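You operate a simulated robot arm through the tools that you are given. There is no shell and no other tool.

You are at the controls of a simulated robot arm. One attempt, no reset.

JOB
Put the white card back on the stepped shelf's lower board and set machine 4 up for the blue card.
Fine: stand the blue card on the NOW RUNNING step; size dial and counter as it says; the style dial stays on A; do not start. Set down upright: white card, what you pick out.

Only the result counts: the job must be done as asked and must still hold three seconds after the hand-in. Knocking over, shifting, dropping, spilling or breaking anything else fails it.

ROBOT AND FRAMES
A 6-joint arm with a two-finger parallel gripper, fixed in place. Base frame: the origin is at the foot of the arm, x ahead of it, y to its left, z up. Readings come in cm, degrees, newtons and seconds.
With the tool pointing down near the work surface it reaches from about 24 to 66 cm from the base axis. Its first joint turns from -66.0 to 66.0 degrees. Payload 2.9 kg.
The TCP is the grasp point between the finger pads, 3 cm short of the fingertips. In the tool frame z runs along the fingers and y along their closing line. Largest opening 11 cm; finger width 2, thickness 1; the body of the gripper, 4.8 by 11.2 cm, starts 5.5 cm behind the TCP.
Orientation is that of the tool frame in the base frame, as a unit quaternion [w, x, y, z]. With the fingers straight down and closing along the base's y, the tool's x points along the base's -x, its y along +y and its z along -z.

CONTROLS
- The arm moves only by the tool nudge_tool. Its argument "moves" is a list of rows, each a list of 3 entries, a list of its own where there are three numbers: the closure in counts, from 0 (fully open) to 255 (shut), then the shift along the tool's x, y, z in units of 400 mm (1.0 is 400 mm), then the turn, a rotation vector about the tool's x, y, z in units of 45 degrees (1.0 is 45 degrees). In form: [[jaw, [dx, dy, dz], [ax, ay, az]], ...]. A call has 1 to 20 rows; each row is the pose to reach, as a shift and turn from the pose commanded when the call began, along the tool's axes at that moment. A call with a number of a shift or a turn outside -1 to 1 is refused whole. Rows are played at 5 a second. More than 5 cm and 8.6 degrees between two rows, or a gripper value outside its range, and nothing of the call is played. Where a pose cannot be reached the arm comes as near as it can. A force on the tool above 40 N (or 10 N above the force at the start of the call, whichever is more), or a blocked arm, ends the call early, and 0.2 s more pass. The fingers move at their own pace (about 10.8 cm/s each) and stop on an object; they squeeze with about 42 N. The grip force told is the motor's: it shows also when the fingers shut on nothing. Time passes only in rows, and 0.2 s behind the last, so rows that repeat a pose let the fingers close. The reply holds the time, the measured pose of the TCP, the force on the tool along the base axes, the opening and the grip force, in the units named above and with some noise, with the torque about the TCP (base axes, N m) and any sound that the robot's microphone picked up.
- Cameras (640 x 400 px; columns grow to the right, rows downward): "scene" is fixed at [8.73, 43.95, 139.15]; the picture's right is [-0.65, -0.76, 0.00], its down [-0.40, 0.34, -0.85] and it looks along [0.64, -0.56, -0.53] (base axes); focal length 283 px, centre (320, 200). "wrist" rides on the gripper at [7.2, 1.7, -10.3] in the tool frame; the picture's right is [-0.23, 0.97, 0.00], its down [-0.76, -0.18, -0.62] and it looks along [-0.61, -0.14, 0.78] (tool axes); focal length 222 px, centre (320, 200). There is no depth. A picture from a camera that has moved, and an enlarged one, comes with that camera's place and axes in the base frame and with its lens.
- grab_frame(camera): a new picture of that camera. No time passes.
- zoom(camera, box): a new picture of the part [left, top, right, bottom] of that camera's present view, enlarged. No time passes.
- hand_in(): hands the job in; it is judged then, once.

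Places have to be worked out from the pictures, the camera data and where the tool is seen. Open the gripper and draw the arm clear of the work before you hand the job in, unless the task says otherwise.

The tools are called as a command line: name --argument value ..., lists and objects as JSON in quotes. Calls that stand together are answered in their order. nudge_tool: Moves the arm, as the interface text tells. Its arguments: {"type":"object","properties":{"moves":{"type":"array"}},"required":["moves"]} The other tools are called the same way: grab_frame (camera) takes a picture; zoom (camera, box) takes an enlarged picture of a part of a camera's view; hand_in () hands the job in.

At the start:

```text
clock: 0.0
tcp_pos: [37.16, -11.03, 125.1]
orientation: [0.0, 0.0, 1.0, 0.0]
ft_force: [0.2, 0.3, -0.3]
ft_torque: [0.0, 0.01, -0.03]
gripper_width: 11.0
grasp_force: 0.1
```

scene: 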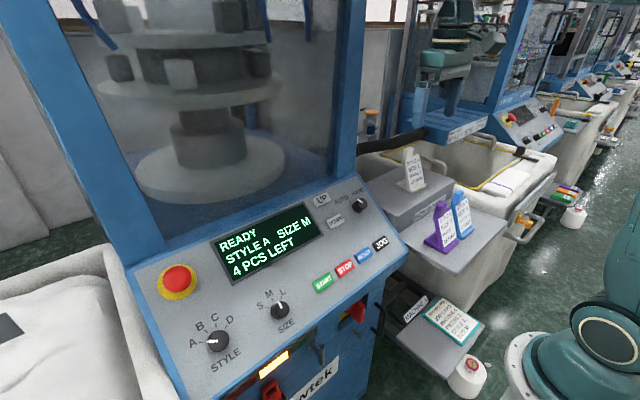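
wrist: 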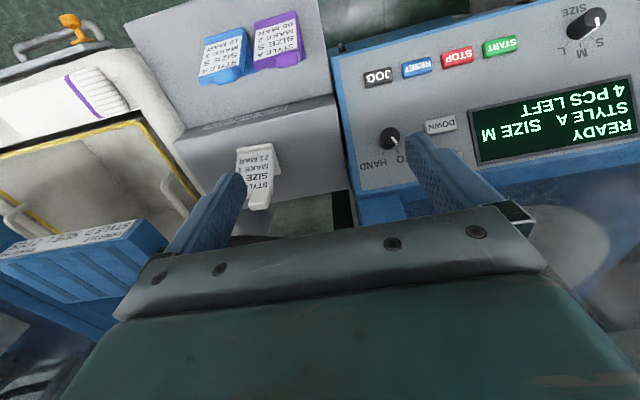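

I start by looking closer at the cards, the shelf and the panel before moving anything.

zoom --camera "scene" --box '[370, 130, 520, 280]'

zoom --camera "scene" --box '[370, 270, 510, 400]'

zoom --camera "scene" --box '[150, 180, 410, 390]'

zoom --camera "wrist" --box '[160, 0, 340, 220]'

zoom --camera "wrist" --box '[340, 0, 640, 200]'

```text
2.67 times, centred on (445, 205) of scene
camera zoom: at [8.73, 43.95, 139.15], right [-0.65, -0.76, 0.0], down [-0.4, 0.34, -0.85], along [0.64, -0.56, -0.53], focal length 755 px, centre (-13, 187)
```

zoom: 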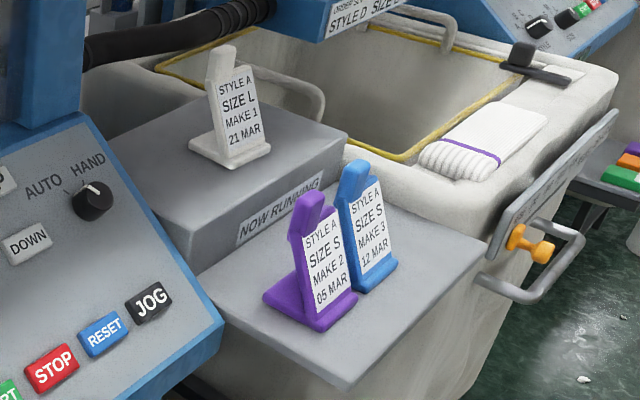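

```text
3.08 times, centred on (440, 335) of scene
camera zoom: at [8.73, 43.95, 139.15], right [-0.65, -0.76, 0.0], down [-0.4, 0.34, -0.85], along [0.64, -0.56, -0.53], focal length 871 px, centre (-49, -215)
```

zoom: 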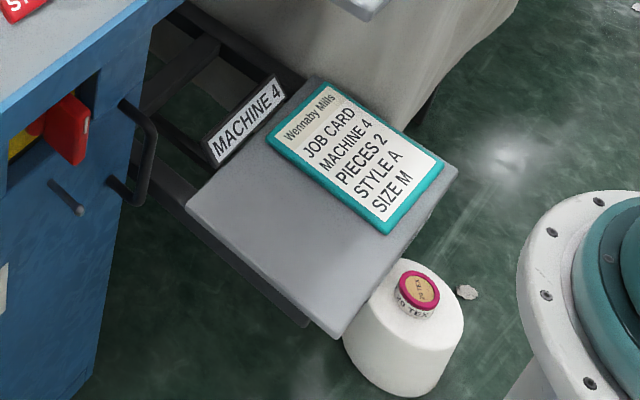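

```text
1.90 times, centred on (280, 285) of scene
camera zoom: at [8.73, 43.95, 139.15], right [-0.65, -0.76, 0.0], down [-0.4, 0.34, -0.85], along [0.64, -0.56, -0.53], focal length 539 px, centre (396, 38)
```

zoom: 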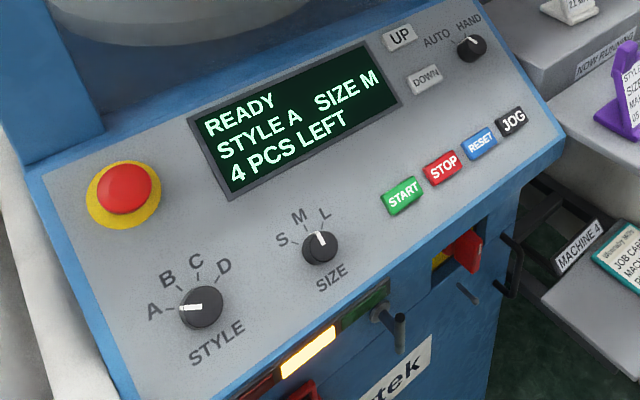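

```text
1.82 times, centred on (250, 110) of wrist
camera zoom: at [29.88, -9.49, 135.35], right [0.23, 0.97, 0.0], down [0.76, -0.18, 0.62], along [0.61, -0.14, -0.78], focal length 404 px, centre (447, 364)
```

zoom: 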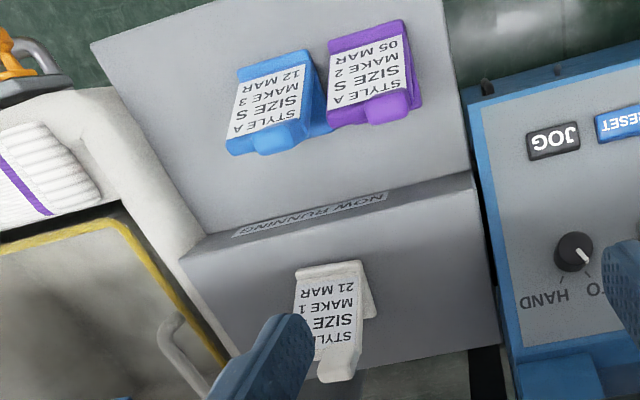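

```text
2.00 times, centred on (490, 100) of wrist
camera zoom: at [29.88, -9.49, 135.35], right [0.23, 0.97, 0.0], down [0.76, -0.18, 0.62], along [0.61, -0.14, -0.78], focal length 444 px, centre (-20, 400)
```

zoom: 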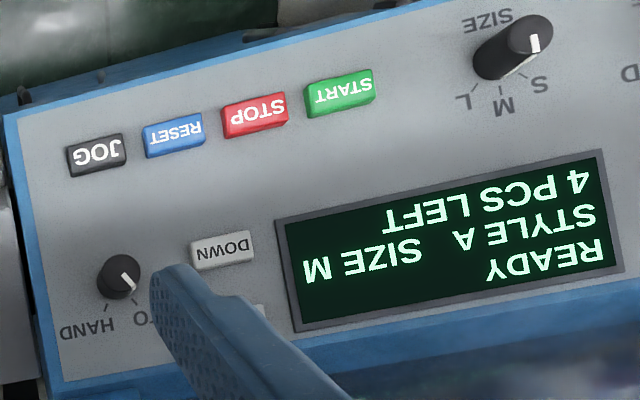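

The blue card reads STYLE A / SIZE S / MAKE 3, so size goes M→S and the counter 4→3. Triangulating JOG gives about [38.7, -1.7, 94.3] and DOWN about [46.7, 6.4, 100.2]. I zoom further for card shapes, the mode knob and other notices.

zoom --camera "scene" --box '[390, 135, 480, 195]'

zoom --camera "scene" --box '[415, 180, 490, 260]'

zoom --camera "scene" --box '[300, 175, 400, 240]'

zoom --camera "scene" --box '[180, 280, 310, 370]'

zoom --camera "wrist" --box '[190, 10, 310, 90]'

zoom --camera "wrist" --box '[190, 130, 310, 220]'

zoom --camera "wrist" --box '[340, 100, 480, 220]'

zoom --camera "scene" --box '[200, 330, 420, 400]'

```text
6.67 times, centred on (435, 165) of scene
camera zoom: at [8.73, 43.95, 139.15], right [-0.65, -0.76, 0.0], down [-0.4, 0.34, -0.85], along [0.64, -0.56, -0.53], focal length 1887 px, centre (-447, 433)
```

zoom: 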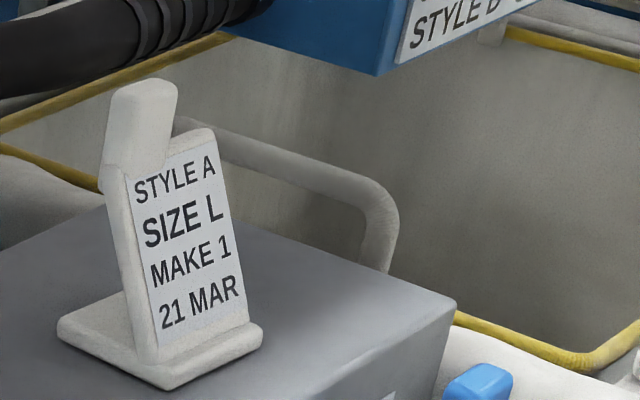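

```text
5.00 times, centred on (452, 220) of scene
camera zoom: at [8.73, 43.95, 139.15], right [-0.65, -0.76, 0.0], down [-0.4, 0.34, -0.85], along [0.64, -0.56, -0.53], focal length 1415 px, centre (-342, 100)
```

zoom: 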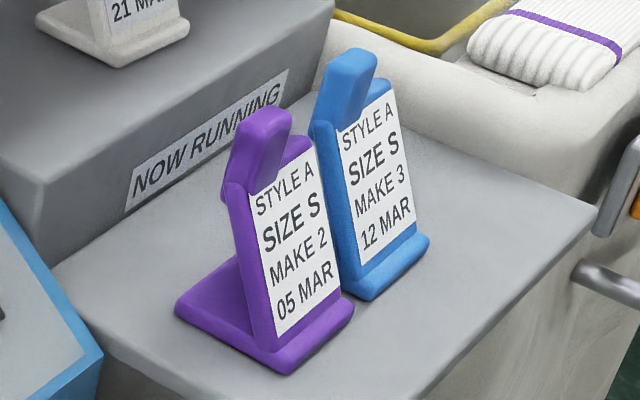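

```text
6.15 times, centred on (350, 208) of scene
camera zoom: at [8.73, 43.95, 139.15], right [-0.65, -0.76, 0.0], down [-0.4, 0.34, -0.85], along [0.64, -0.56, -0.53], focal length 1742 px, centre (135, 154)
```

zoom: 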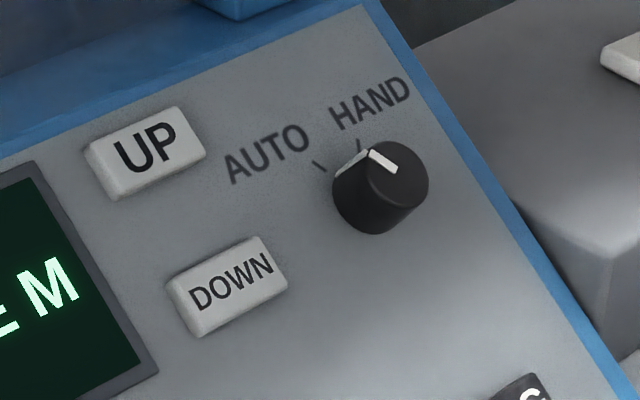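

```text
4.44 times, centred on (245, 325) of scene
camera zoom: at [8.73, 43.95, 139.15], right [-0.65, -0.76, 0.0], down [-0.4, 0.34, -0.85], along [0.64, -0.56, -0.53], focal length 1258 px, centre (653, -356)
```

zoom: 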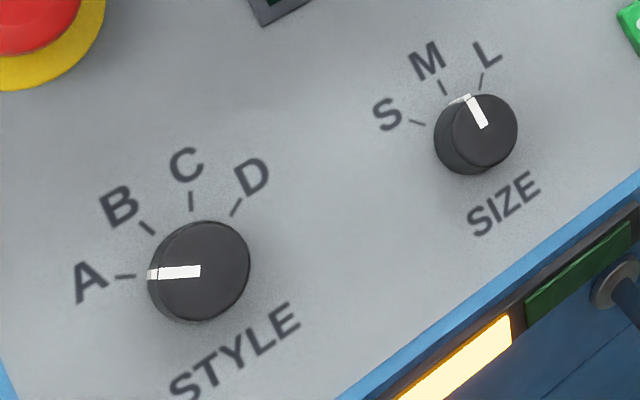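

```text
5.00 times, centred on (250, 50) of wrist
camera zoom: at [29.88, -9.49, 135.35], right [0.23, 0.97, 0.0], down [0.76, -0.18, 0.62], along [0.61, -0.14, -0.78], focal length 1111 px, centre (670, 950)
```

zoom: 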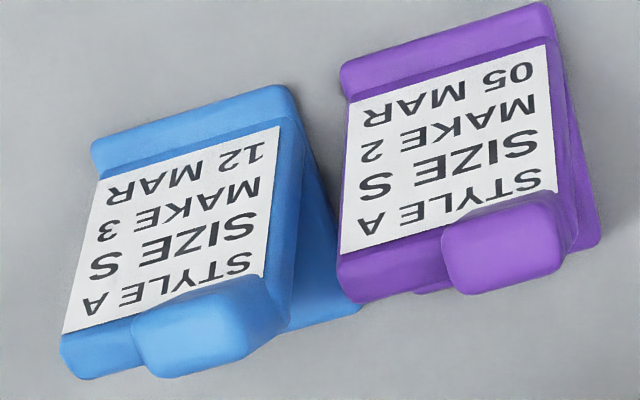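

```text
4.44 times, centred on (250, 175) of wrist
camera zoom: at [29.88, -9.49, 135.35], right [0.23, 0.97, 0.0], down [0.76, -0.18, 0.62], along [0.61, -0.14, -0.78], focal length 987 px, centre (631, 311)
```

zoom: 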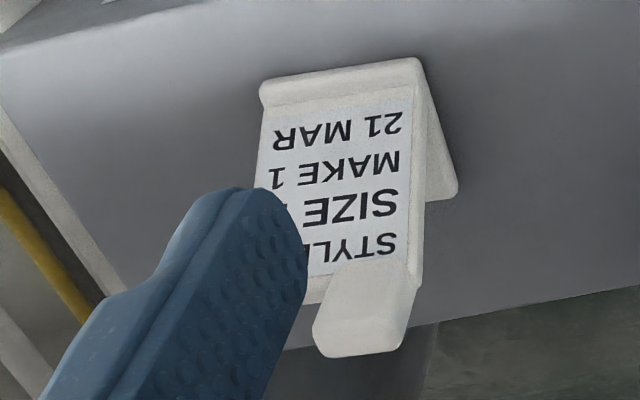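

```text
3.33 times, centred on (410, 160) of wrist
camera zoom: at [29.88, -9.49, 135.35], right [0.23, 0.97, 0.0], down [0.76, -0.18, 0.62], along [0.61, -0.14, -0.78], focal length 740 px, centre (20, 333)
```

zoom: 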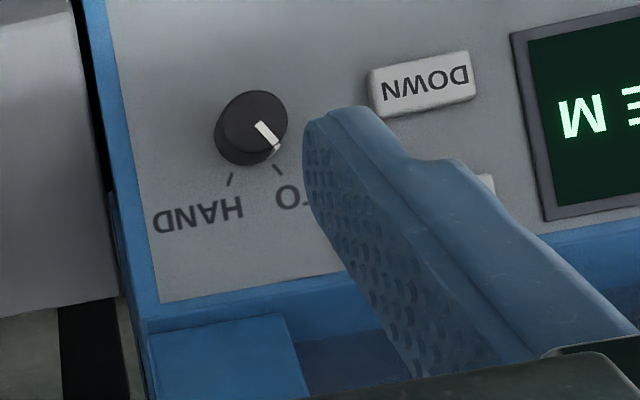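

```text
2.91 times, centred on (310, 365) of scene
camera zoom: at [8.73, 43.95, 139.15], right [-0.65, -0.76, 0.0], down [-0.4, 0.34, -0.85], along [0.64, -0.56, -0.53], focal length 823 px, centre (349, -280)
```

zoom: 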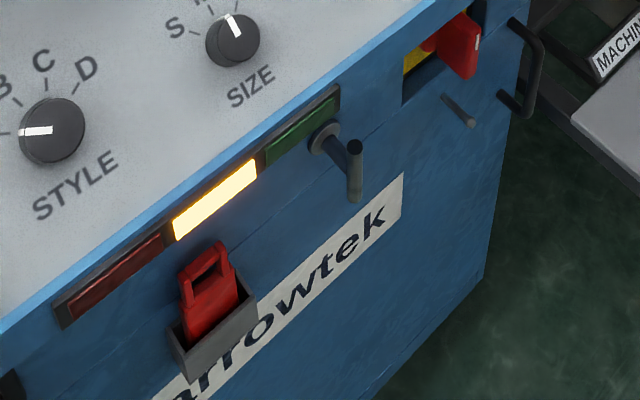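

The mode knob sits on AUTO and the size dial on M. The cards lean back about 15° and each has a grip tab on top; blue spans y≈-28…-21 with its lip at x≈27.7 on the lower board (z≈91), and white is on the step (z≈98). I do the panel first: shut the fingers and move to a hover square to the ~36° panel above DOWN.

nudge_tool --moves '[[255, [-0.015, 0.0725, 0.07], [0, -0.135, 0]], [255, [-0.03, 0.145, 0.14], [0, -0.27, 0]], [255, [-0.045, 0.2175, 0.21], [0, -0.405, 0]], [255, [-0.06, 0.29, 0.28], [0, -0.54, 0]], [255, [-0.075, 0.3625, 0.35], [0, -0.675, 0]], [255, [-0.09, 0.435, 0.42], [0, -0.809, 0]], [255, [-0.09, 0.435, 0.42], [0, -0.809, 0]]]'

grab_frame --camera "wrist"

grab_frame --camera "scene"

```text
clock: 1.6
tcp_pos: [40.88, 6.32, 108.32]
orientation: [0.312, 0.0, 0.95, 0.0]
ft_force: [0.4, -0.1, 0.4]
ft_torque: [-0.02, -0.01, -0.02]
gripper_width: 0.0
grasp_force: 37.1
```

```text
taken
camera wrist: at [28.74, 7.91, 112.36], right [0.18, 0.97, 0.13], down [0.24, -0.18, 0.95], along [0.95, -0.14, -0.27], focal length 222 px, centre (320, 200)
```

wrist: 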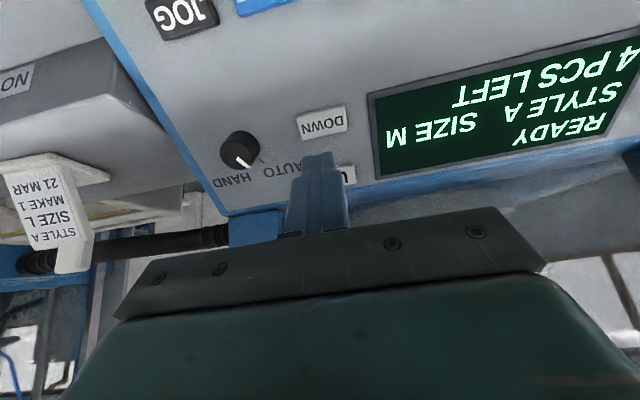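

```text
taken
```

scene: 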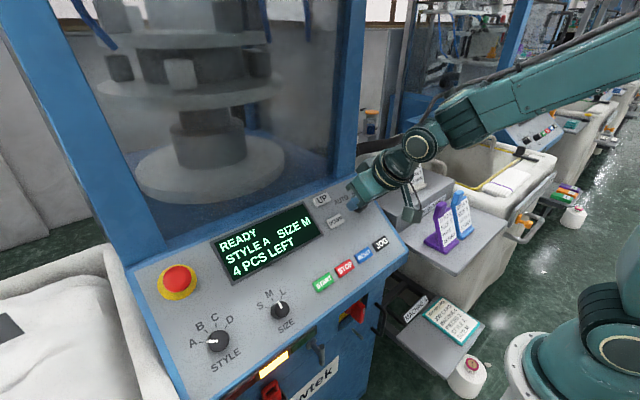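

The tip is about 7 cm off the button plane and roughly 0.65 cm too far toward UP. I close in to about 1 cm above DOWN with that correction and check.

nudge_tool --moves '[[255, [0.008, 0, 0.05], [0, 0, 0]], [255, [0.016, 0, 0.1], [0, 0, 0]], [255, [0.016, 0, 0.14], [0, 0, 0]], [255, [0.016, 0, 0.14], [0, 0, 0]]]'

grab_frame --camera "wrist"

zoom --camera "scene" --box '[290, 160, 420, 260]'

```text
clock: 2.6
tcp_pos: [43.72, 6.44, 103.29]
orientation: [0.313, 0.001, 0.95, 0.0]
ft_force: [-0.5, -0.3, 0.2]
ft_torque: [-0.01, 0.01, -0.01]
gripper_width: 0.0
grasp_force: 37.6
```

```text
taken
camera wrist: at [31.66, 7.96, 107.41], right [0.18, 0.97, 0.14], down [0.24, -0.18, 0.95], along [0.95, -0.14, -0.27], focal length 222 px, centre (320, 200)
```

wrist: 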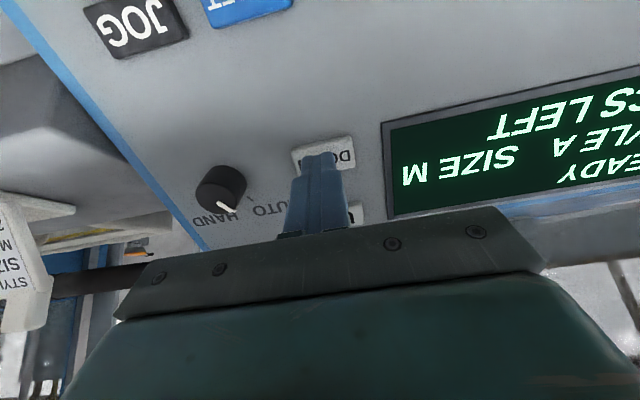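

```text
4.00 times, centred on (355, 210) of scene
camera zoom: at [8.73, 43.95, 139.15], right [-0.65, -0.76, 0.0], down [-0.4, 0.34, -0.85], along [0.64, -0.56, -0.53], focal length 1132 px, centre (180, 160)
```

zoom: 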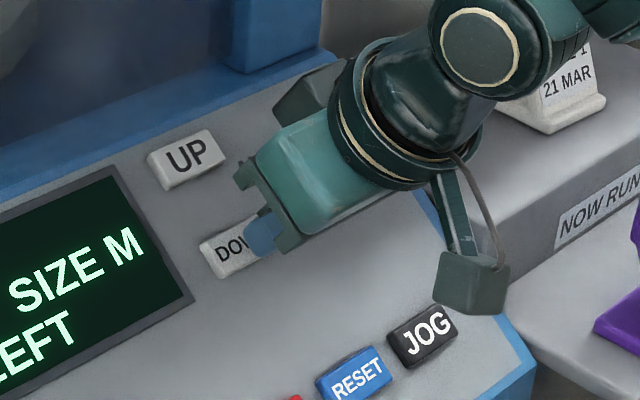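

The tip is centred over DOWN within about half a centimetre. I creep in another 0.9 cm with a small correction and watch the force.

nudge_tool --moves '[[255, [-0.006, 0, 0.0125], [0, 0, 0]], [255, [-0.006, 0, 0.0225], [0, 0, 0]], [255, [-0.006, 0, 0.0225], [0, 0, 0]]]'

zoom --camera "wrist" --box '[240, 110, 400, 230]'

zoom --camera "scene" --box '[310, 190, 380, 240]'

```text
clock: 3.4
tcp_pos: [44.4, 6.36, 102.8]
orientation: [0.312, 0.0, 0.95, 0.0]
ft_force: [-0.4, 0.9, 0.8]
ft_torque: [0.02, -0.03, 0.01]
gripper_width: 0.0
grasp_force: 37.9
```

```text
3.33 times, centred on (320, 170) of wrist
camera zoom: at [32.34, 7.93, 106.81], right [0.18, 0.97, 0.14], down [0.24, -0.18, 0.95], along [0.95, -0.14, -0.27], focal length 740 px, centre (320, 300)
```

zoom: 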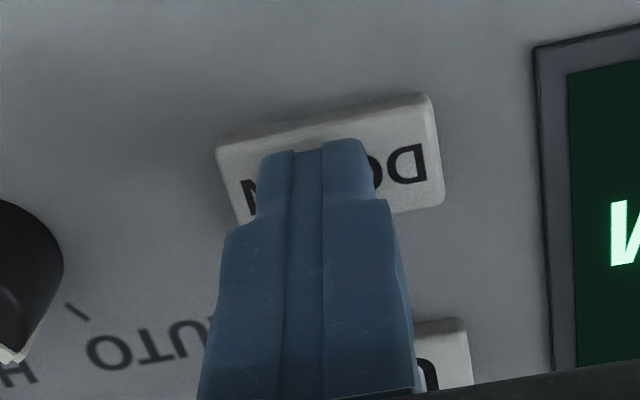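

```text
8.00 times, centred on (345, 215) of scene
camera zoom: at [8.73, 43.95, 139.15], right [-0.65, -0.76, 0.0], down [-0.4, 0.34, -0.85], along [0.64, -0.56, -0.53], focal length 2264 px, centre (120, 80)
```

zoom: 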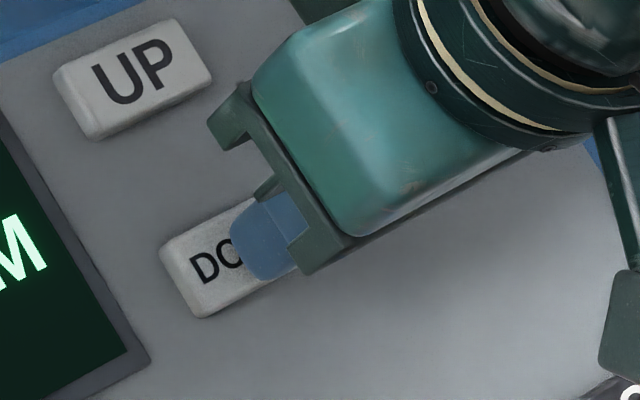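

No contact yet. I advance in 0.3 cm increments and read the force.

nudge_tool --moves '[[255, [0, 0, 0.005], [0, 0, 0]], [255, [0, 0, 0.01], [0, 0, 0]]]'

zoom --camera "scene" --box '[200, 180, 380, 290]'

```text
clock: 4.0
tcp_pos: [44.55, 6.13, 102.54]
orientation: [0.312, 0.0, 0.95, 0.0]
ft_force: [-0.1, -0.3, -0.2]
ft_torque: [0.01, 0.0, 0.02]
gripper_width: 0.02
grasp_force: 38.0
```

```text
3.56 times, centred on (290, 235) of scene
camera zoom: at [8.73, 43.95, 139.15], right [-0.65, -0.76, 0.0], down [-0.4, 0.34, -0.85], along [0.64, -0.56, -0.53], focal length 1006 px, centre (427, 76)
```

zoom: 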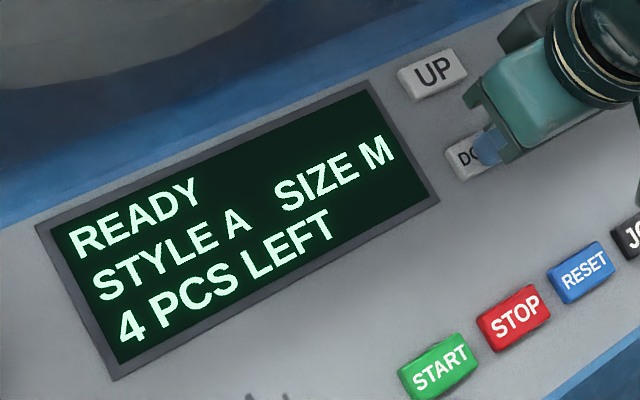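

Still no force and the display is unchanged; another 0.4 cm in.

nudge_tool --moves '[[255, [0, 0, 0.005], [0, 0, 0]], [255, [0, 0, 0.01], [0, 0, 0]]]'

zoom --camera "scene" --box '[200, 180, 380, 290]'

```text
clock: 4.6
tcp_pos: [44.81, 6.28, 102.16]
orientation: [0.312, 0.0, 0.95, 0.0]
ft_force: [-2.1, -1.0, 4.3]
ft_torque: [0.04, -0.09, -0.03]
gripper_width: 0.0
grasp_force: 37.9
heard: click
```

```text
3.56 times, centred on (290, 235) of scene
camera zoom: at [8.72, 43.95, 139.15], right [-0.65, -0.76, 0.0], down [-0.4, 0.34, -0.85], along [0.64, -0.56, -0.53], focal length 1006 px, centre (427, 76)
```

zoom: 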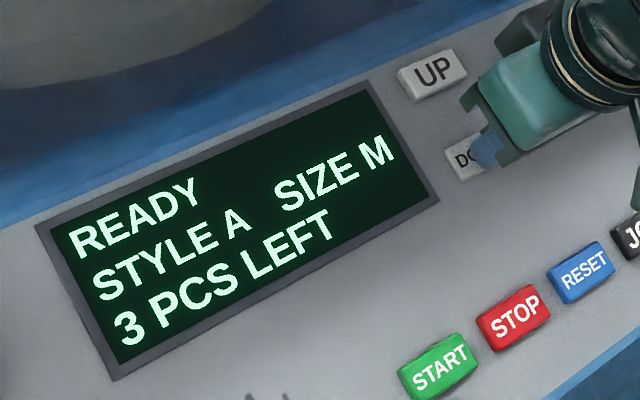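

Click heard and the display shows 3 PCS LEFT. I retract straight out and move across to hover above the SIZE dial, opening the fingers to about 6 cm.

nudge_tool --moves '[[255, [0, 0, -0.05], [0, 0, 0]], [255, [0, 0, -0.125], [0, 0, 0]], [255, [0, 0, -0.2], [0, 0, 0]], [255, [0.0465, 0.1065, -0.19], [0, 0, 0]], [255, [0.093, 0.213, -0.18], [0, 0, 0]], [200, [0.1395, 0.3195, -0.171], [0, 0, 0]], [115, [0.186, 0.426, -0.162], [0, 0, 0]], [115, [0.2325, 0.5325, -0.1525], [0, 0, 0]], [115, [0.2325, 0.5325, -0.1525], [0, 0, 0]]]'

grab_frame --camera "wrist"

grab_frame --camera "scene"

```text
clock: 6.6
tcp_pos: [33.58, 27.76, 101.47]
orientation: [0.313, 0.001, 0.95, -0.001]
ft_force: [0.5, -0.1, 0.5]
ft_torque: [0.01, 0.01, 0.02]
gripper_width: 6.06
grasp_force: 0.0
```

```text
taken
camera wrist: at [21.53, 29.47, 105.46], right [0.18, 0.97, 0.14], down [0.24, -0.18, 0.95], along [0.95, -0.14, -0.27], focal length 222 px, centre (320, 200)
```

wrist: 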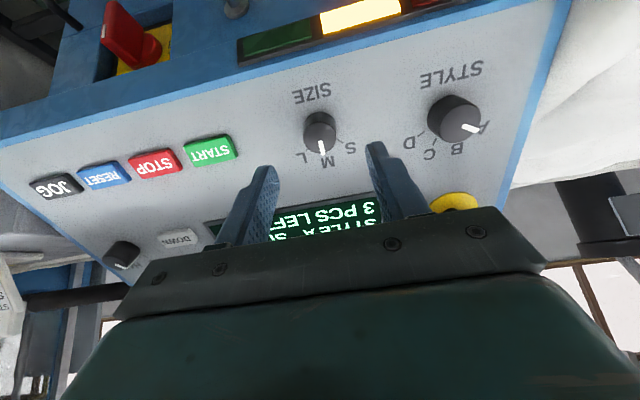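

```text
taken
```

scene: 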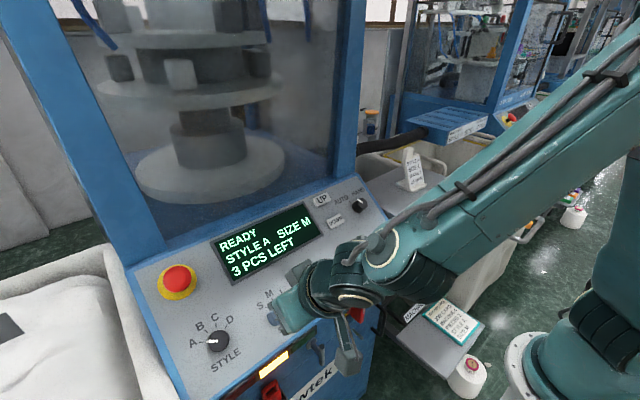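

The SIZE dial appears straight ahead between the fingers; I zoom on it to fix its axis and tick angles.

zoom --camera "wrist" --box '[270, 80, 370, 170]'

zoom --camera "wrist" --box '[200, 60, 500, 240]'

zoom --camera "scene" --box '[240, 260, 340, 340]'

```text
4.44 times, centred on (320, 125) of wrist
camera zoom: at [21.53, 29.47, 105.46], right [0.18, 0.97, 0.14], down [0.24, -0.18, 0.95], along [0.95, -0.14, -0.27], focal length 987 px, centre (320, 533)
```

zoom: 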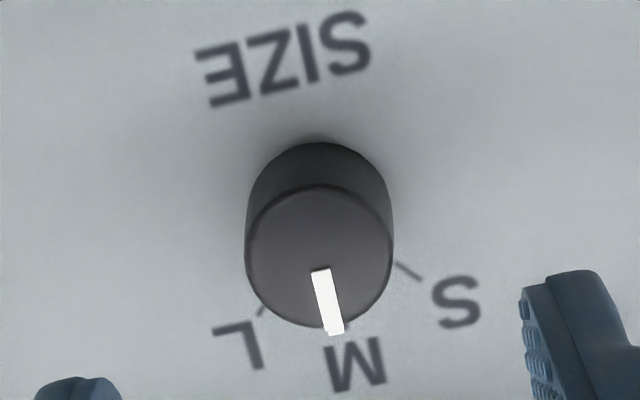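

```text
2.13 times, centred on (350, 150) of wrist
camera zoom: at [21.53, 29.47, 105.46], right [0.18, 0.97, 0.14], down [0.24, -0.18, 0.95], along [0.95, -0.14, -0.27], focal length 474 px, centre (256, 307)
```

zoom: 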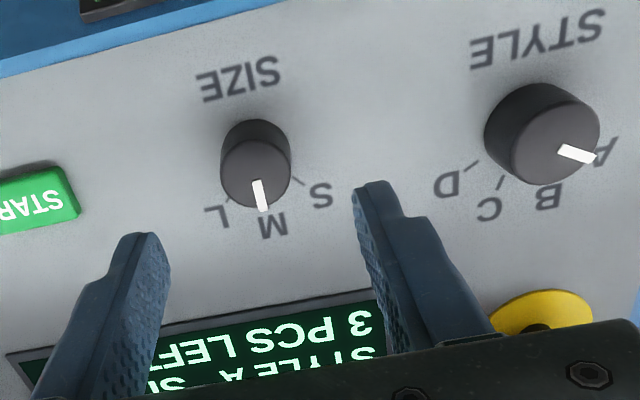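

```text
5.00 times, centred on (290, 300) of scene
camera zoom: at [8.73, 43.95, 139.15], right [-0.65, -0.76, 0.0], down [-0.4, 0.34, -0.85], along [0.64, -0.56, -0.53], focal length 1415 px, centre (470, -300)
```

zoom: 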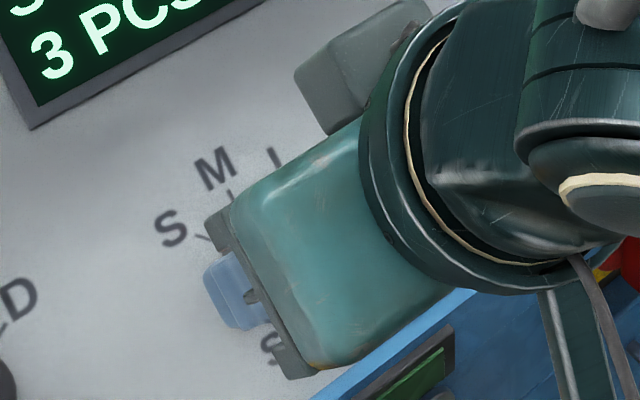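

The knob (≈2.8 cm wide, ≈2 cm high) lies almost on the tool axis about 7.5 cm ahead; the ticks are about 45° apart with S toward +y. I move in so the tips straddle the knob, still open.

nudge_tool --moves '[[115, [-0.004, 0, 0.05], [0, 0, 0]], [115, [-0.004, 0, 0.1], [0, 0, 0]], [115, [-0.004, 0, 0.125], [0, 0, 0]], [115, [-0.004, 0, 0.125], [0, 0, 0]]]'

grab_frame --camera "wrist"

zoom --camera "scene" --box '[240, 260, 340, 340]'

```text
clock: 7.6
tcp_pos: [36.74, 27.76, 97.58]
orientation: [0.313, 0.0, 0.95, 0.0]
ft_force: [-0.2, -0.5, 0.0]
ft_torque: [-0.02, 0.0, -0.01]
gripper_width: 6.05
grasp_force: 0.0
```

```text
taken
camera wrist: at [24.77, 29.37, 101.56], right [0.18, 0.97, 0.13], down [0.24, -0.18, 0.95], along [0.95, -0.14, -0.27], focal length 222 px, centre (320, 200)
```

wrist: 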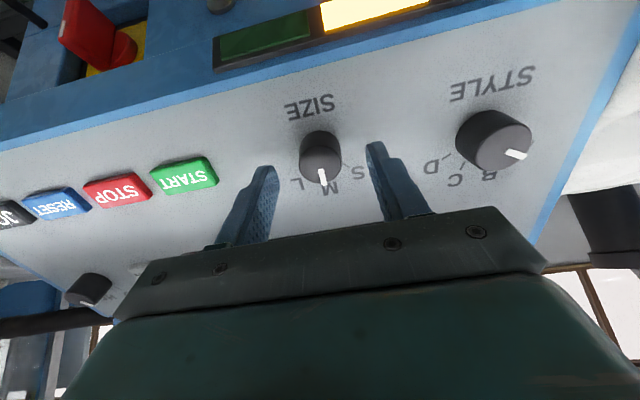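

```text
5.00 times, centred on (290, 300) of scene
camera zoom: at [8.73, 43.95, 139.15], right [-0.65, -0.76, 0.0], down [-0.4, 0.34, -0.85], along [0.64, -0.56, -0.53], focal length 1415 px, centre (470, -300)
```

zoom: 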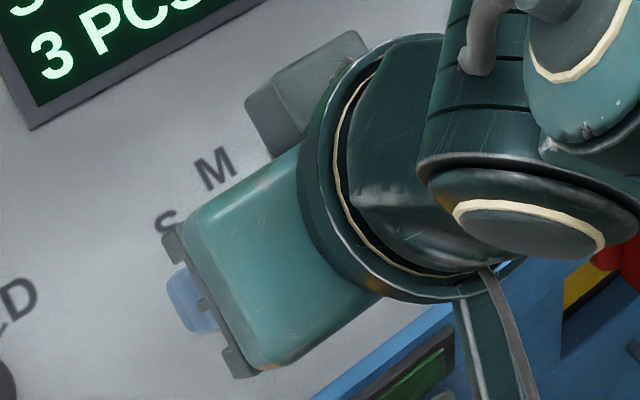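

I zoom once more on the knob between the fingertips to check the alignment and remaining depth.

zoom --camera "wrist" --box '[240, 100, 400, 200]'

```text
4.00 times, centred on (320, 150) of wrist
camera zoom: at [24.77, 29.37, 101.56], right [0.18, 0.97, 0.13], down [0.24, -0.18, 0.95], along [0.95, -0.14, -0.27], focal length 888 px, centre (320, 400)
```

zoom: 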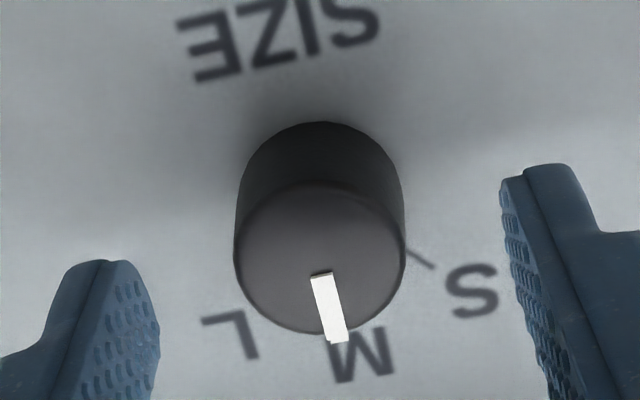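

The tips are level with the knob's top and the knob is centred. I go 1.1 cm deeper and close on it.

nudge_tool --moves '[[115, [0, 0, 0.014], [0, 0, 0]], [115, [0, 0, 0.0275], [0, 0, 0]], [160, [0, 0, 0.0275], [0, 0, 0]], [255, [0, 0, 0.0275], [0, 0, 0]], [255, [0, 0, 0.0275], [0, 0, 0]], [255, [0, 0, 0.0275], [0, 0, 0]]]'

zoom --camera "wrist" --box '[240, 100, 400, 200]'

```text
clock: 9.0
tcp_pos: [37.27, 27.76, 96.65]
orientation: [0.312, 0.0, 0.95, 0.001]
ft_force: [3.6, 8.5, -6.0]
ft_torque: [0.22, -0.03, 0.17]
gripper_width: 2.9
grasp_force: 45.3
```

```text
4.00 times, centred on (320, 150) of wrist
camera zoom: at [25.4, 29.38, 100.73], right [0.18, 0.97, 0.14], down [0.24, -0.18, 0.95], along [0.95, -0.14, -0.27], focal length 888 px, centre (320, 400)
```

zoom: 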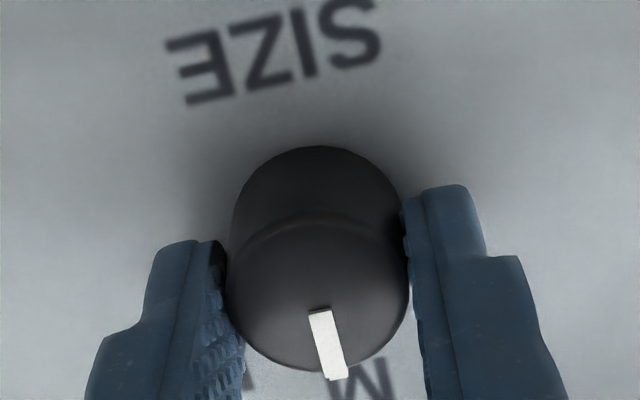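

Gripped at 2.9 cm. Now I turn the dial 45° counter-clockwise (tool −z) in small steps.

nudge_tool --moves '[[255, [0, 0, 0], [0, 0, -0.16]], [255, [0, 0, 0], [0, 0, -0.33]], [255, [0, 0, 0], [0, 0, -0.5]], [255, [0, 0, 0], [0, 0, -0.66]], [255, [0, 0, 0], [0, 0, -0.83]], [255, [0, 0, 0], [0, 0, -1.0]], [255, [0, 0, 0], [0, 0, -1.0]]]'

grab_frame --camera "wrist"

zoom --camera "scene" --box '[150, 190, 350, 320]'

```text
clock: 10.6
tcp_pos: [37.37, 27.79, 96.72]
orientation: [0.289, -0.367, 0.877, -0.116]
ft_force: [-7.7, 24.8, 6.4]
ft_torque: [0.36, 0.42, 0.1]
gripper_width: 2.91
grasp_force: 45.1
```

```text
taken
camera wrist: at [26.14, 23.77, 101.26], right [-0.43, 0.85, -0.31], down [0.16, 0.41, 0.9], along [0.89, 0.34, -0.32], focal length 222 px, centre (320, 200)
```

wrist: 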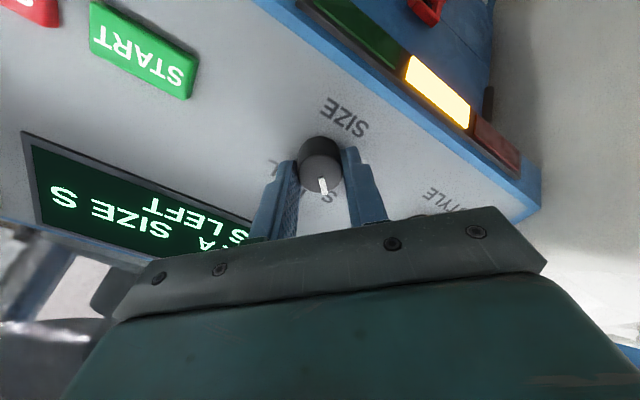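

```text
3.08 times, centred on (250, 255) of scene
camera zoom: at [8.7, 44.01, 139.13], right [-0.65, -0.76, 0.0], down [-0.4, 0.34, -0.85], along [0.64, -0.56, -0.53], focal length 871 px, centre (535, 31)
```

zoom: 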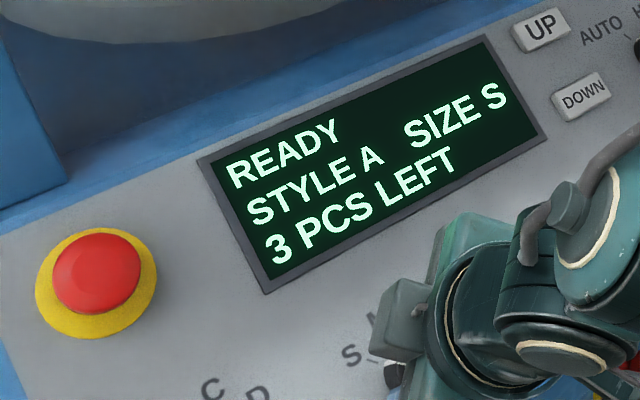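

Display reads READY / STYLE A SIZE S / 3 PCS LEFT. I open the fingers to release, then retract straight out along the tool axis.

nudge_tool --moves '[[170, [0, 0, 0], [0, 0, -0.0]], [110, [0, 0, 0], [0, 0, 0]], [110, [0, 0, 0], [0, 0, 0]], [110, [0, 0, -0.03], [0, 0, 0]], [110, [0, 0, -0.1], [0, 0, 0]], [110, [0, 0, -0.2], [0, 0, 0]], [110, [0, 0, -0.25], [0, 0, 0]], [110, [0, 0, -0.25], [0, 0, 0]]]'

zoom --camera "scene" --box '[150, 190, 350, 350]'

grab_frame --camera "wrist"

```text
clock: 12.4
tcp_pos: [31.57, 27.79, 104.71]
orientation: [0.289, -0.363, 0.878, -0.121]
ft_force: [0.3, 0.7, -0.3]
ft_torque: [0.0, -0.01, 0.01]
gripper_width: 6.27
grasp_force: 0.1
```

```text
2.50 times, centred on (250, 270) of scene
camera zoom: at [8.73, 43.95, 139.15], right [-0.65, -0.76, 0.0], down [-0.4, 0.34, -0.85], along [0.64, -0.56, -0.53], focal length 708 px, centre (495, 25)
```

zoom: 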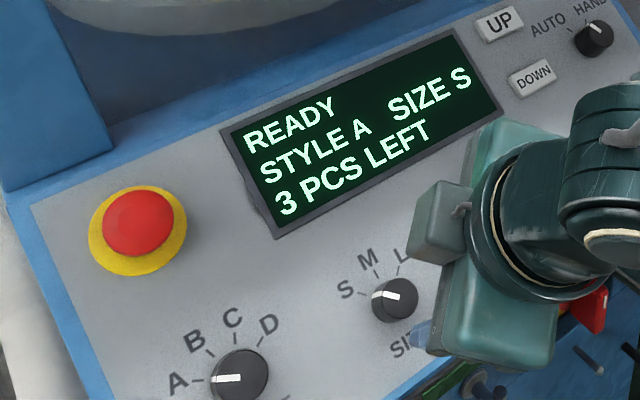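

```text
taken
camera wrist: at [20.3, 23.74, 109.28], right [-0.42, 0.85, -0.31], down [0.16, 0.41, 0.9], along [0.89, 0.33, -0.32], focal length 222 px, centre (320, 200)
```

wrist: 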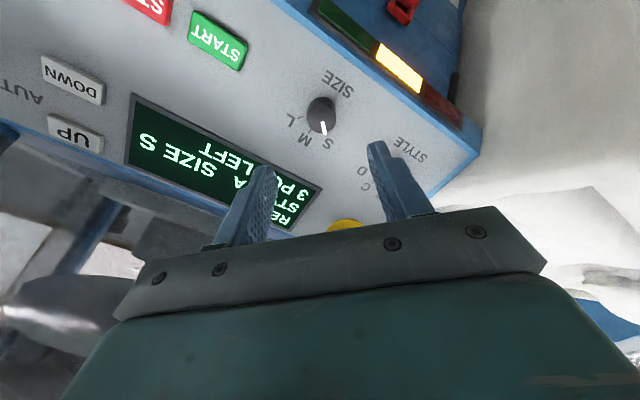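

Panel is set: style A, size S, 3 pieces, still READY. Now the cards: I rise clear, undo the wrist turn and swing toward the shelf.

nudge_tool --moves '[[110, [0.0371, -0.0972, -0.0479], [0, 0, 0.1667]], [110, [0.0742, -0.1944, -0.0958], [0, 0, 0.3333]], [110, [0.1114, -0.2917, -0.1437], [0, 0, 0.5]], [110, [0.1485, -0.3889, -0.1915], [0, 0, 0.6667]], [110, [0.1857, -0.4861, -0.2394], [0, 0, 0.8333]], [110, [0.2228, -0.5833, -0.2873], [0, 0, 1.0]], [110, [0.2228, -0.5833, -0.2873], [0, 0, 1.0]]]'

grab_frame --camera "wrist"

zoom --camera "scene" --box '[150, 190, 350, 350]'

```text
clock: 14.0
tcp_pos: [33.07, 4.78, 120.0]
orientation: [0.312, 0.001, 0.95, 0.001]
ft_force: [-0.3, 0.0, -0.2]
ft_torque: [0.01, 0.0, -0.02]
gripper_width: 6.25
grasp_force: 0.0
```

```text
taken
camera wrist: at [21.01, 6.48, 124.11], right [0.18, 0.97, 0.14], down [0.24, -0.18, 0.95], along [0.95, -0.14, -0.27], focal length 222 px, centre (320, 200)
```

wrist: 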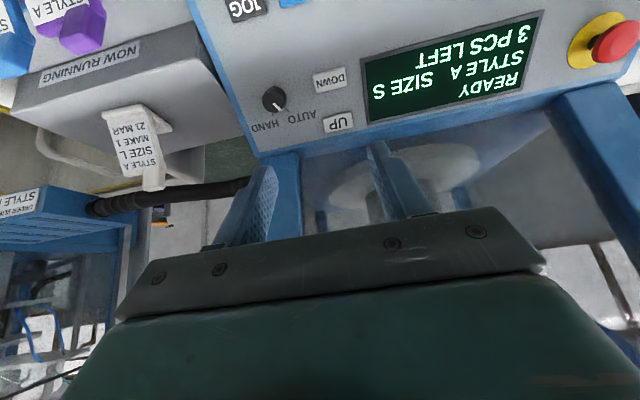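

```text
2.50 times, centred on (250, 270) of scene
camera zoom: at [8.73, 43.95, 139.15], right [-0.65, -0.76, 0.0], down [-0.4, 0.34, -0.85], along [0.64, -0.56, -0.53], focal length 708 px, centre (495, 25)
```

zoom: 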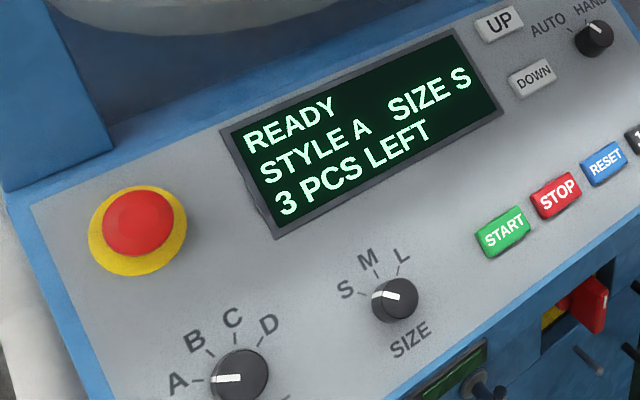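

Display still correct. I untilt the tool to straight down and move to a hover near the white card at z≈120 to look at the tab closely.

nudge_tool --moves '[[110, [-0.0298, -0.1117, 0.022], [0, 0.135, 0]], [110, [-0.0597, -0.2233, 0.044], [0, 0.27, 0]], [110, [-0.0895, -0.335, 0.066], [0, 0.405, 0]], [110, [-0.1193, -0.4467, 0.088], [0, 0.54, 0]], [110, [-0.1492, -0.5583, 0.11], [0, 0.675, 0]], [110, [-0.179, -0.67, 0.132], [0, 0.809, 0]], [110, [-0.179, -0.67, 0.132], [0, 0.809, 0]]]'

grab_frame --camera "wrist"

grab_frame --camera "scene"

```text
clock: 15.6
tcp_pos: [41.75, -22.01, 119.83]
orientation: [-0.001, -0.001, 1.0, 0.0]
ft_force: [-0.2, -0.5, -0.3]
ft_torque: [-0.01, -0.03, 0.0]
gripper_width: 6.26
grasp_force: 0.1
```

```text
taken
camera wrist: at [34.48, -20.48, 130.12], right [0.23, 0.97, 0.0], down [0.76, -0.18, 0.62], along [0.61, -0.14, -0.78], focal length 222 px, centre (320, 200)
```

wrist: 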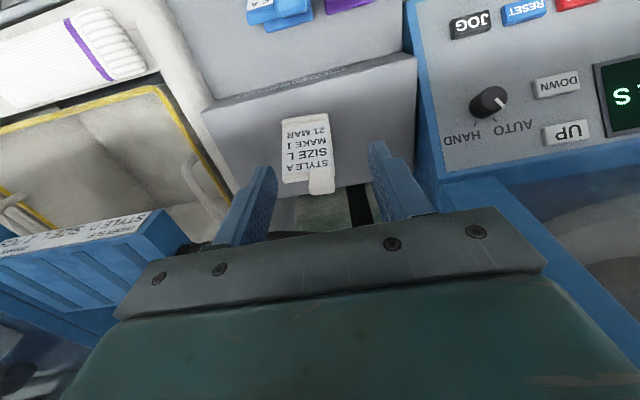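

```text
taken
```

scene: 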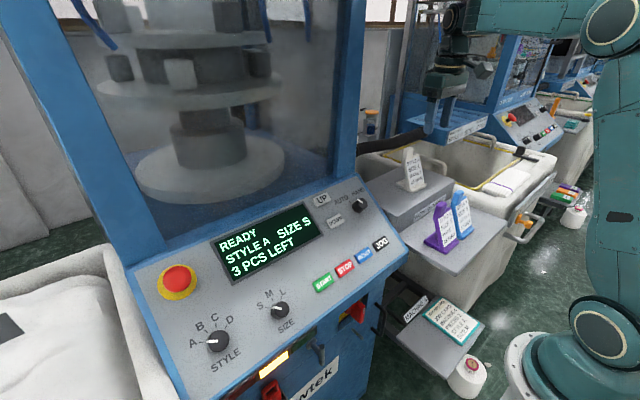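

zoom --camera "wrist" --box '[250, 100, 370, 200]'

zoom --camera "scene" --box '[390, 90, 480, 200]'

zoom --camera "scene" --box '[395, 140, 445, 200]'

zoom --camera "wrist" --box '[0, 130, 240, 280]'

```text
4.00 times, centred on (310, 150) of wrist
camera zoom: at [34.48, -20.48, 130.12], right [0.23, 0.97, 0.0], down [0.76, -0.18, 0.62], along [0.61, -0.14, -0.78], focal length 888 px, centre (360, 400)
```

zoom: 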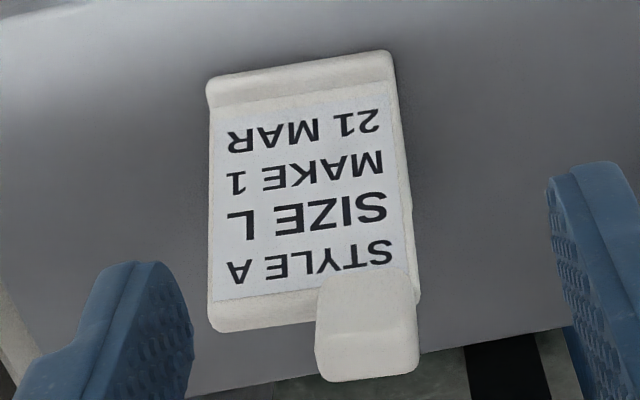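

```text
3.64 times, centred on (435, 145) of scene
camera zoom: at [8.73, 43.95, 139.15], right [-0.65, -0.76, 0.0], down [-0.4, 0.34, -0.85], along [0.64, -0.56, -0.53], focal length 1029 px, centre (-98, 400)
```

zoom: 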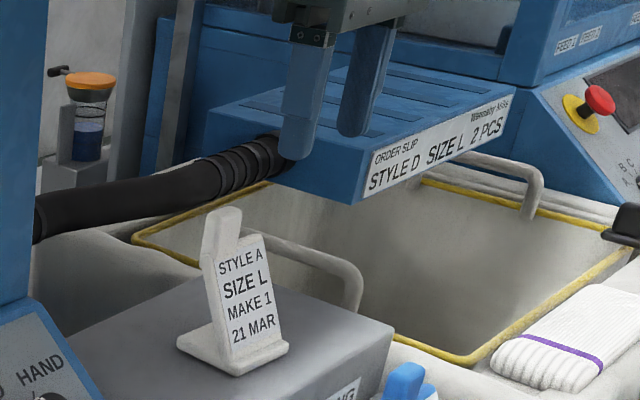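

```text
6.67 times, centred on (420, 170) of scene
camera zoom: at [8.73, 43.95, 139.15], right [-0.65, -0.76, 0.0], down [-0.4, 0.34, -0.85], along [0.64, -0.56, -0.53], focal length 1887 px, centre (-347, 400)
```

zoom: 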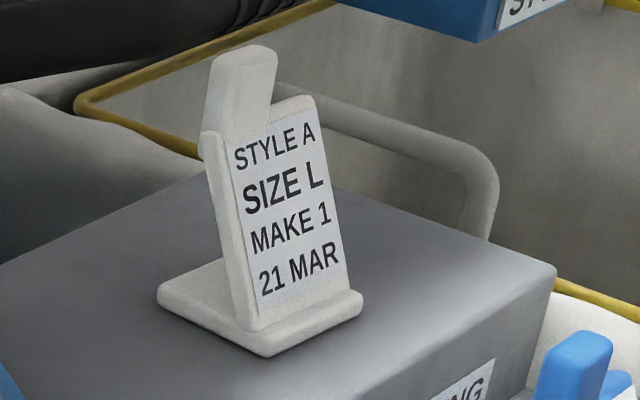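

```text
2.67 times, centred on (120, 205) of wrist
camera zoom: at [34.48, -20.48, 130.12], right [0.23, 0.97, 0.0], down [0.76, -0.18, 0.62], along [0.61, -0.14, -0.78], focal length 592 px, centre (853, 187)
```

zoom: 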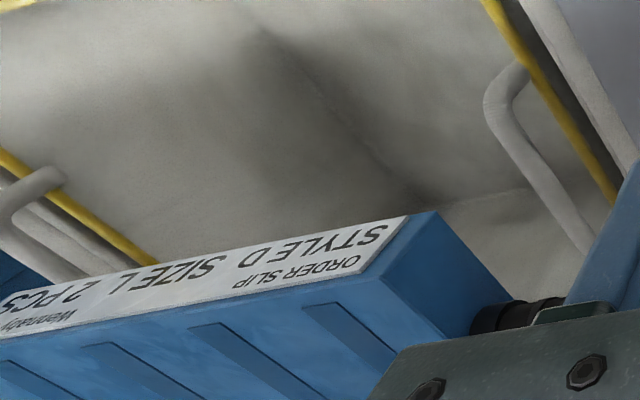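

The gripper hovers above the step's front; the neighbour's blue box corner works out near [56, -61, 102], well clear. I zoom tighter on the white card's tab for grip geometry.

zoom --camera "scene" --box '[402, 143, 428, 170]'

zoom --camera "wrist" --box '[295, 155, 345, 200]'

zoom --camera "scene" --box '[400, 170, 430, 195]'

```text
14.81 times, centred on (415, 156) of scene
camera zoom: at [8.73, 43.95, 139.15], right [-0.65, -0.76, 0.0], down [-0.4, 0.34, -0.85], along [0.64, -0.56, -0.53], focal length 4193 px, centre (-1087, 844)
```

zoom: 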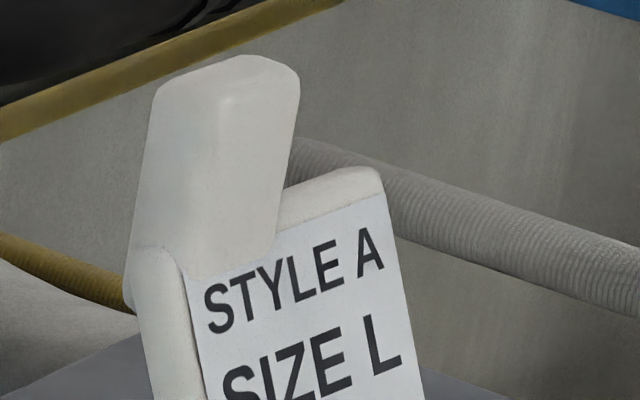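

```text
8.89 times, centred on (320, 178) of wrist
camera zoom: at [34.48, -20.48, 130.12], right [0.23, 0.97, 0.0], down [0.76, -0.18, 0.62], along [0.61, -0.14, -0.78], focal length 1974 px, centre (320, 400)
```

zoom: 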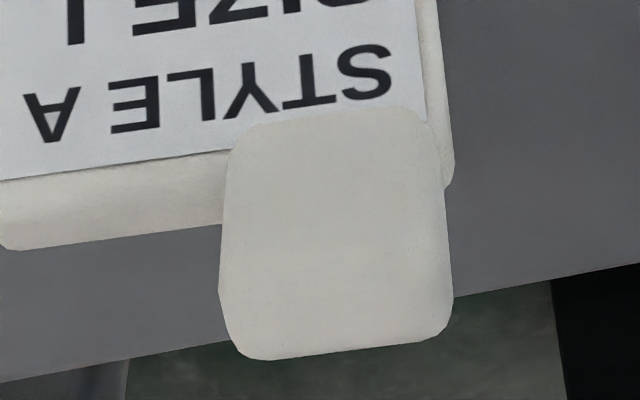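

```text
16.00 times, centred on (415, 182) of scene
camera zoom: at [8.73, 43.95, 139.15], right [-0.65, -0.76, 0.0], down [-0.4, 0.34, -0.85], along [0.64, -0.56, -0.53], focal length 4528 px, centre (-1200, 480)
```

zoom: 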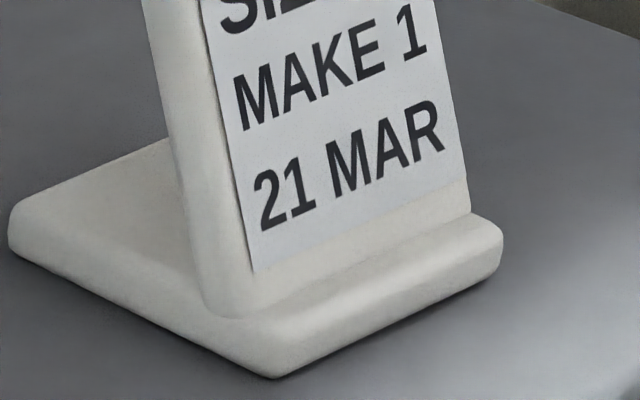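

The grip tab is a vertical block, about 1.8 cm thick in x and 2.6 cm wide in y, with its top centre at about [48.95, -23.67, 109.5]. I'll grip it with vertical fingers closing along x to keep clear of neighbours, so I turn the tool 90° while hovering over it.

nudge_tool --moves '[[120, [-0.03, -0.007, 0], [0, 0, 0.1667]], [127, [-0.06, -0.014, 0], [0, 0, 0.3333]], [127, [-0.09, -0.021, 0], [0, 0, 0.5]], [127, [-0.12, -0.028, 0], [0, 0, 0.6667]], [127, [-0.15, -0.035, 0], [0, 0, 0.8333]], [127, [-0.18, -0.0415, 0], [0, 0, 1.0]], [127, [-0.18, -0.0415, 0], [0, 0, 1.0]]]'

nudge_tool --moves '[[127, [0, 0, 0], [0, 0, 0.1667]], [127, [0, 0, 0], [0, 0, 0.3333]], [127, [0, 0, 0], [0, 0, 0.5]], [127, [0, 0, 0], [0, 0, 0.6667]], [127, [0, 0, 0], [0, 0, 0.8333]], [127, [0, 0, 0], [0, 0, 1.0]], [127, [0, 0, 0], [0, 0, 1.0]]]'

grab_frame --camera "wrist"

grab_frame --camera "scene"

```text
clock: 17.2
tcp_pos: [48.98, -23.71, 120.01]
orientation: [0.0, 0.383, 0.924, 0.001]
ft_force: [-0.5, 0.0, 0.4]
ft_torque: [0.01, -0.01, 0.0]
gripper_width: 5.52
grasp_force: 0.1
```

```text
clock: 18.8
tcp_pos: [48.93, -23.64, 119.96]
orientation: [0.0, 0.707, 0.707, 0.0]
ft_force: [-0.1, 0.3, -0.3]
ft_torque: [0.01, -0.02, 0.03]
gripper_width: 5.55
grasp_force: 0.0
```

```text
taken
camera wrist: at [50.62, -16.47, 130.31], right [0.97, -0.23, 0.0], down [-0.18, -0.76, 0.62], along [-0.14, -0.61, -0.78], focal length 222 px, centre (320, 200)
```

wrist: 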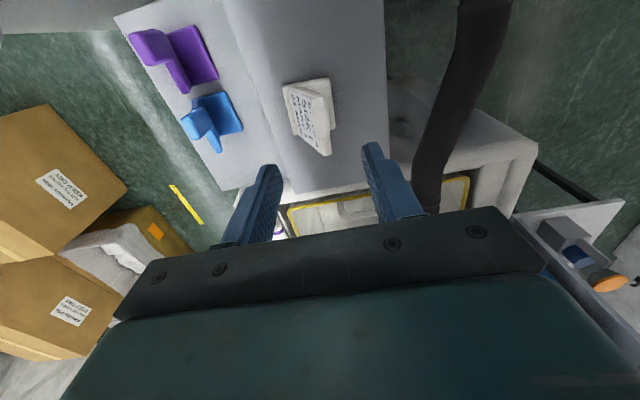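

```text
taken
```

scene: 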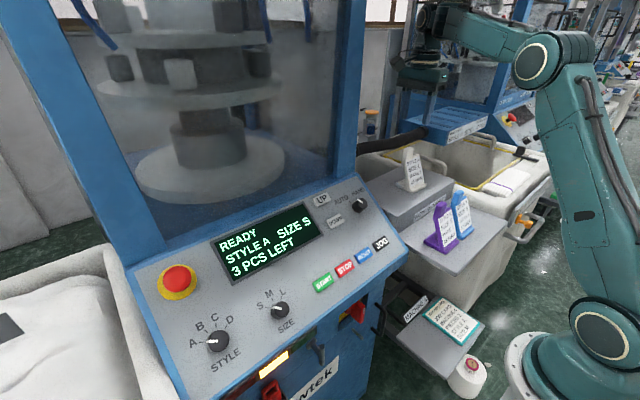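

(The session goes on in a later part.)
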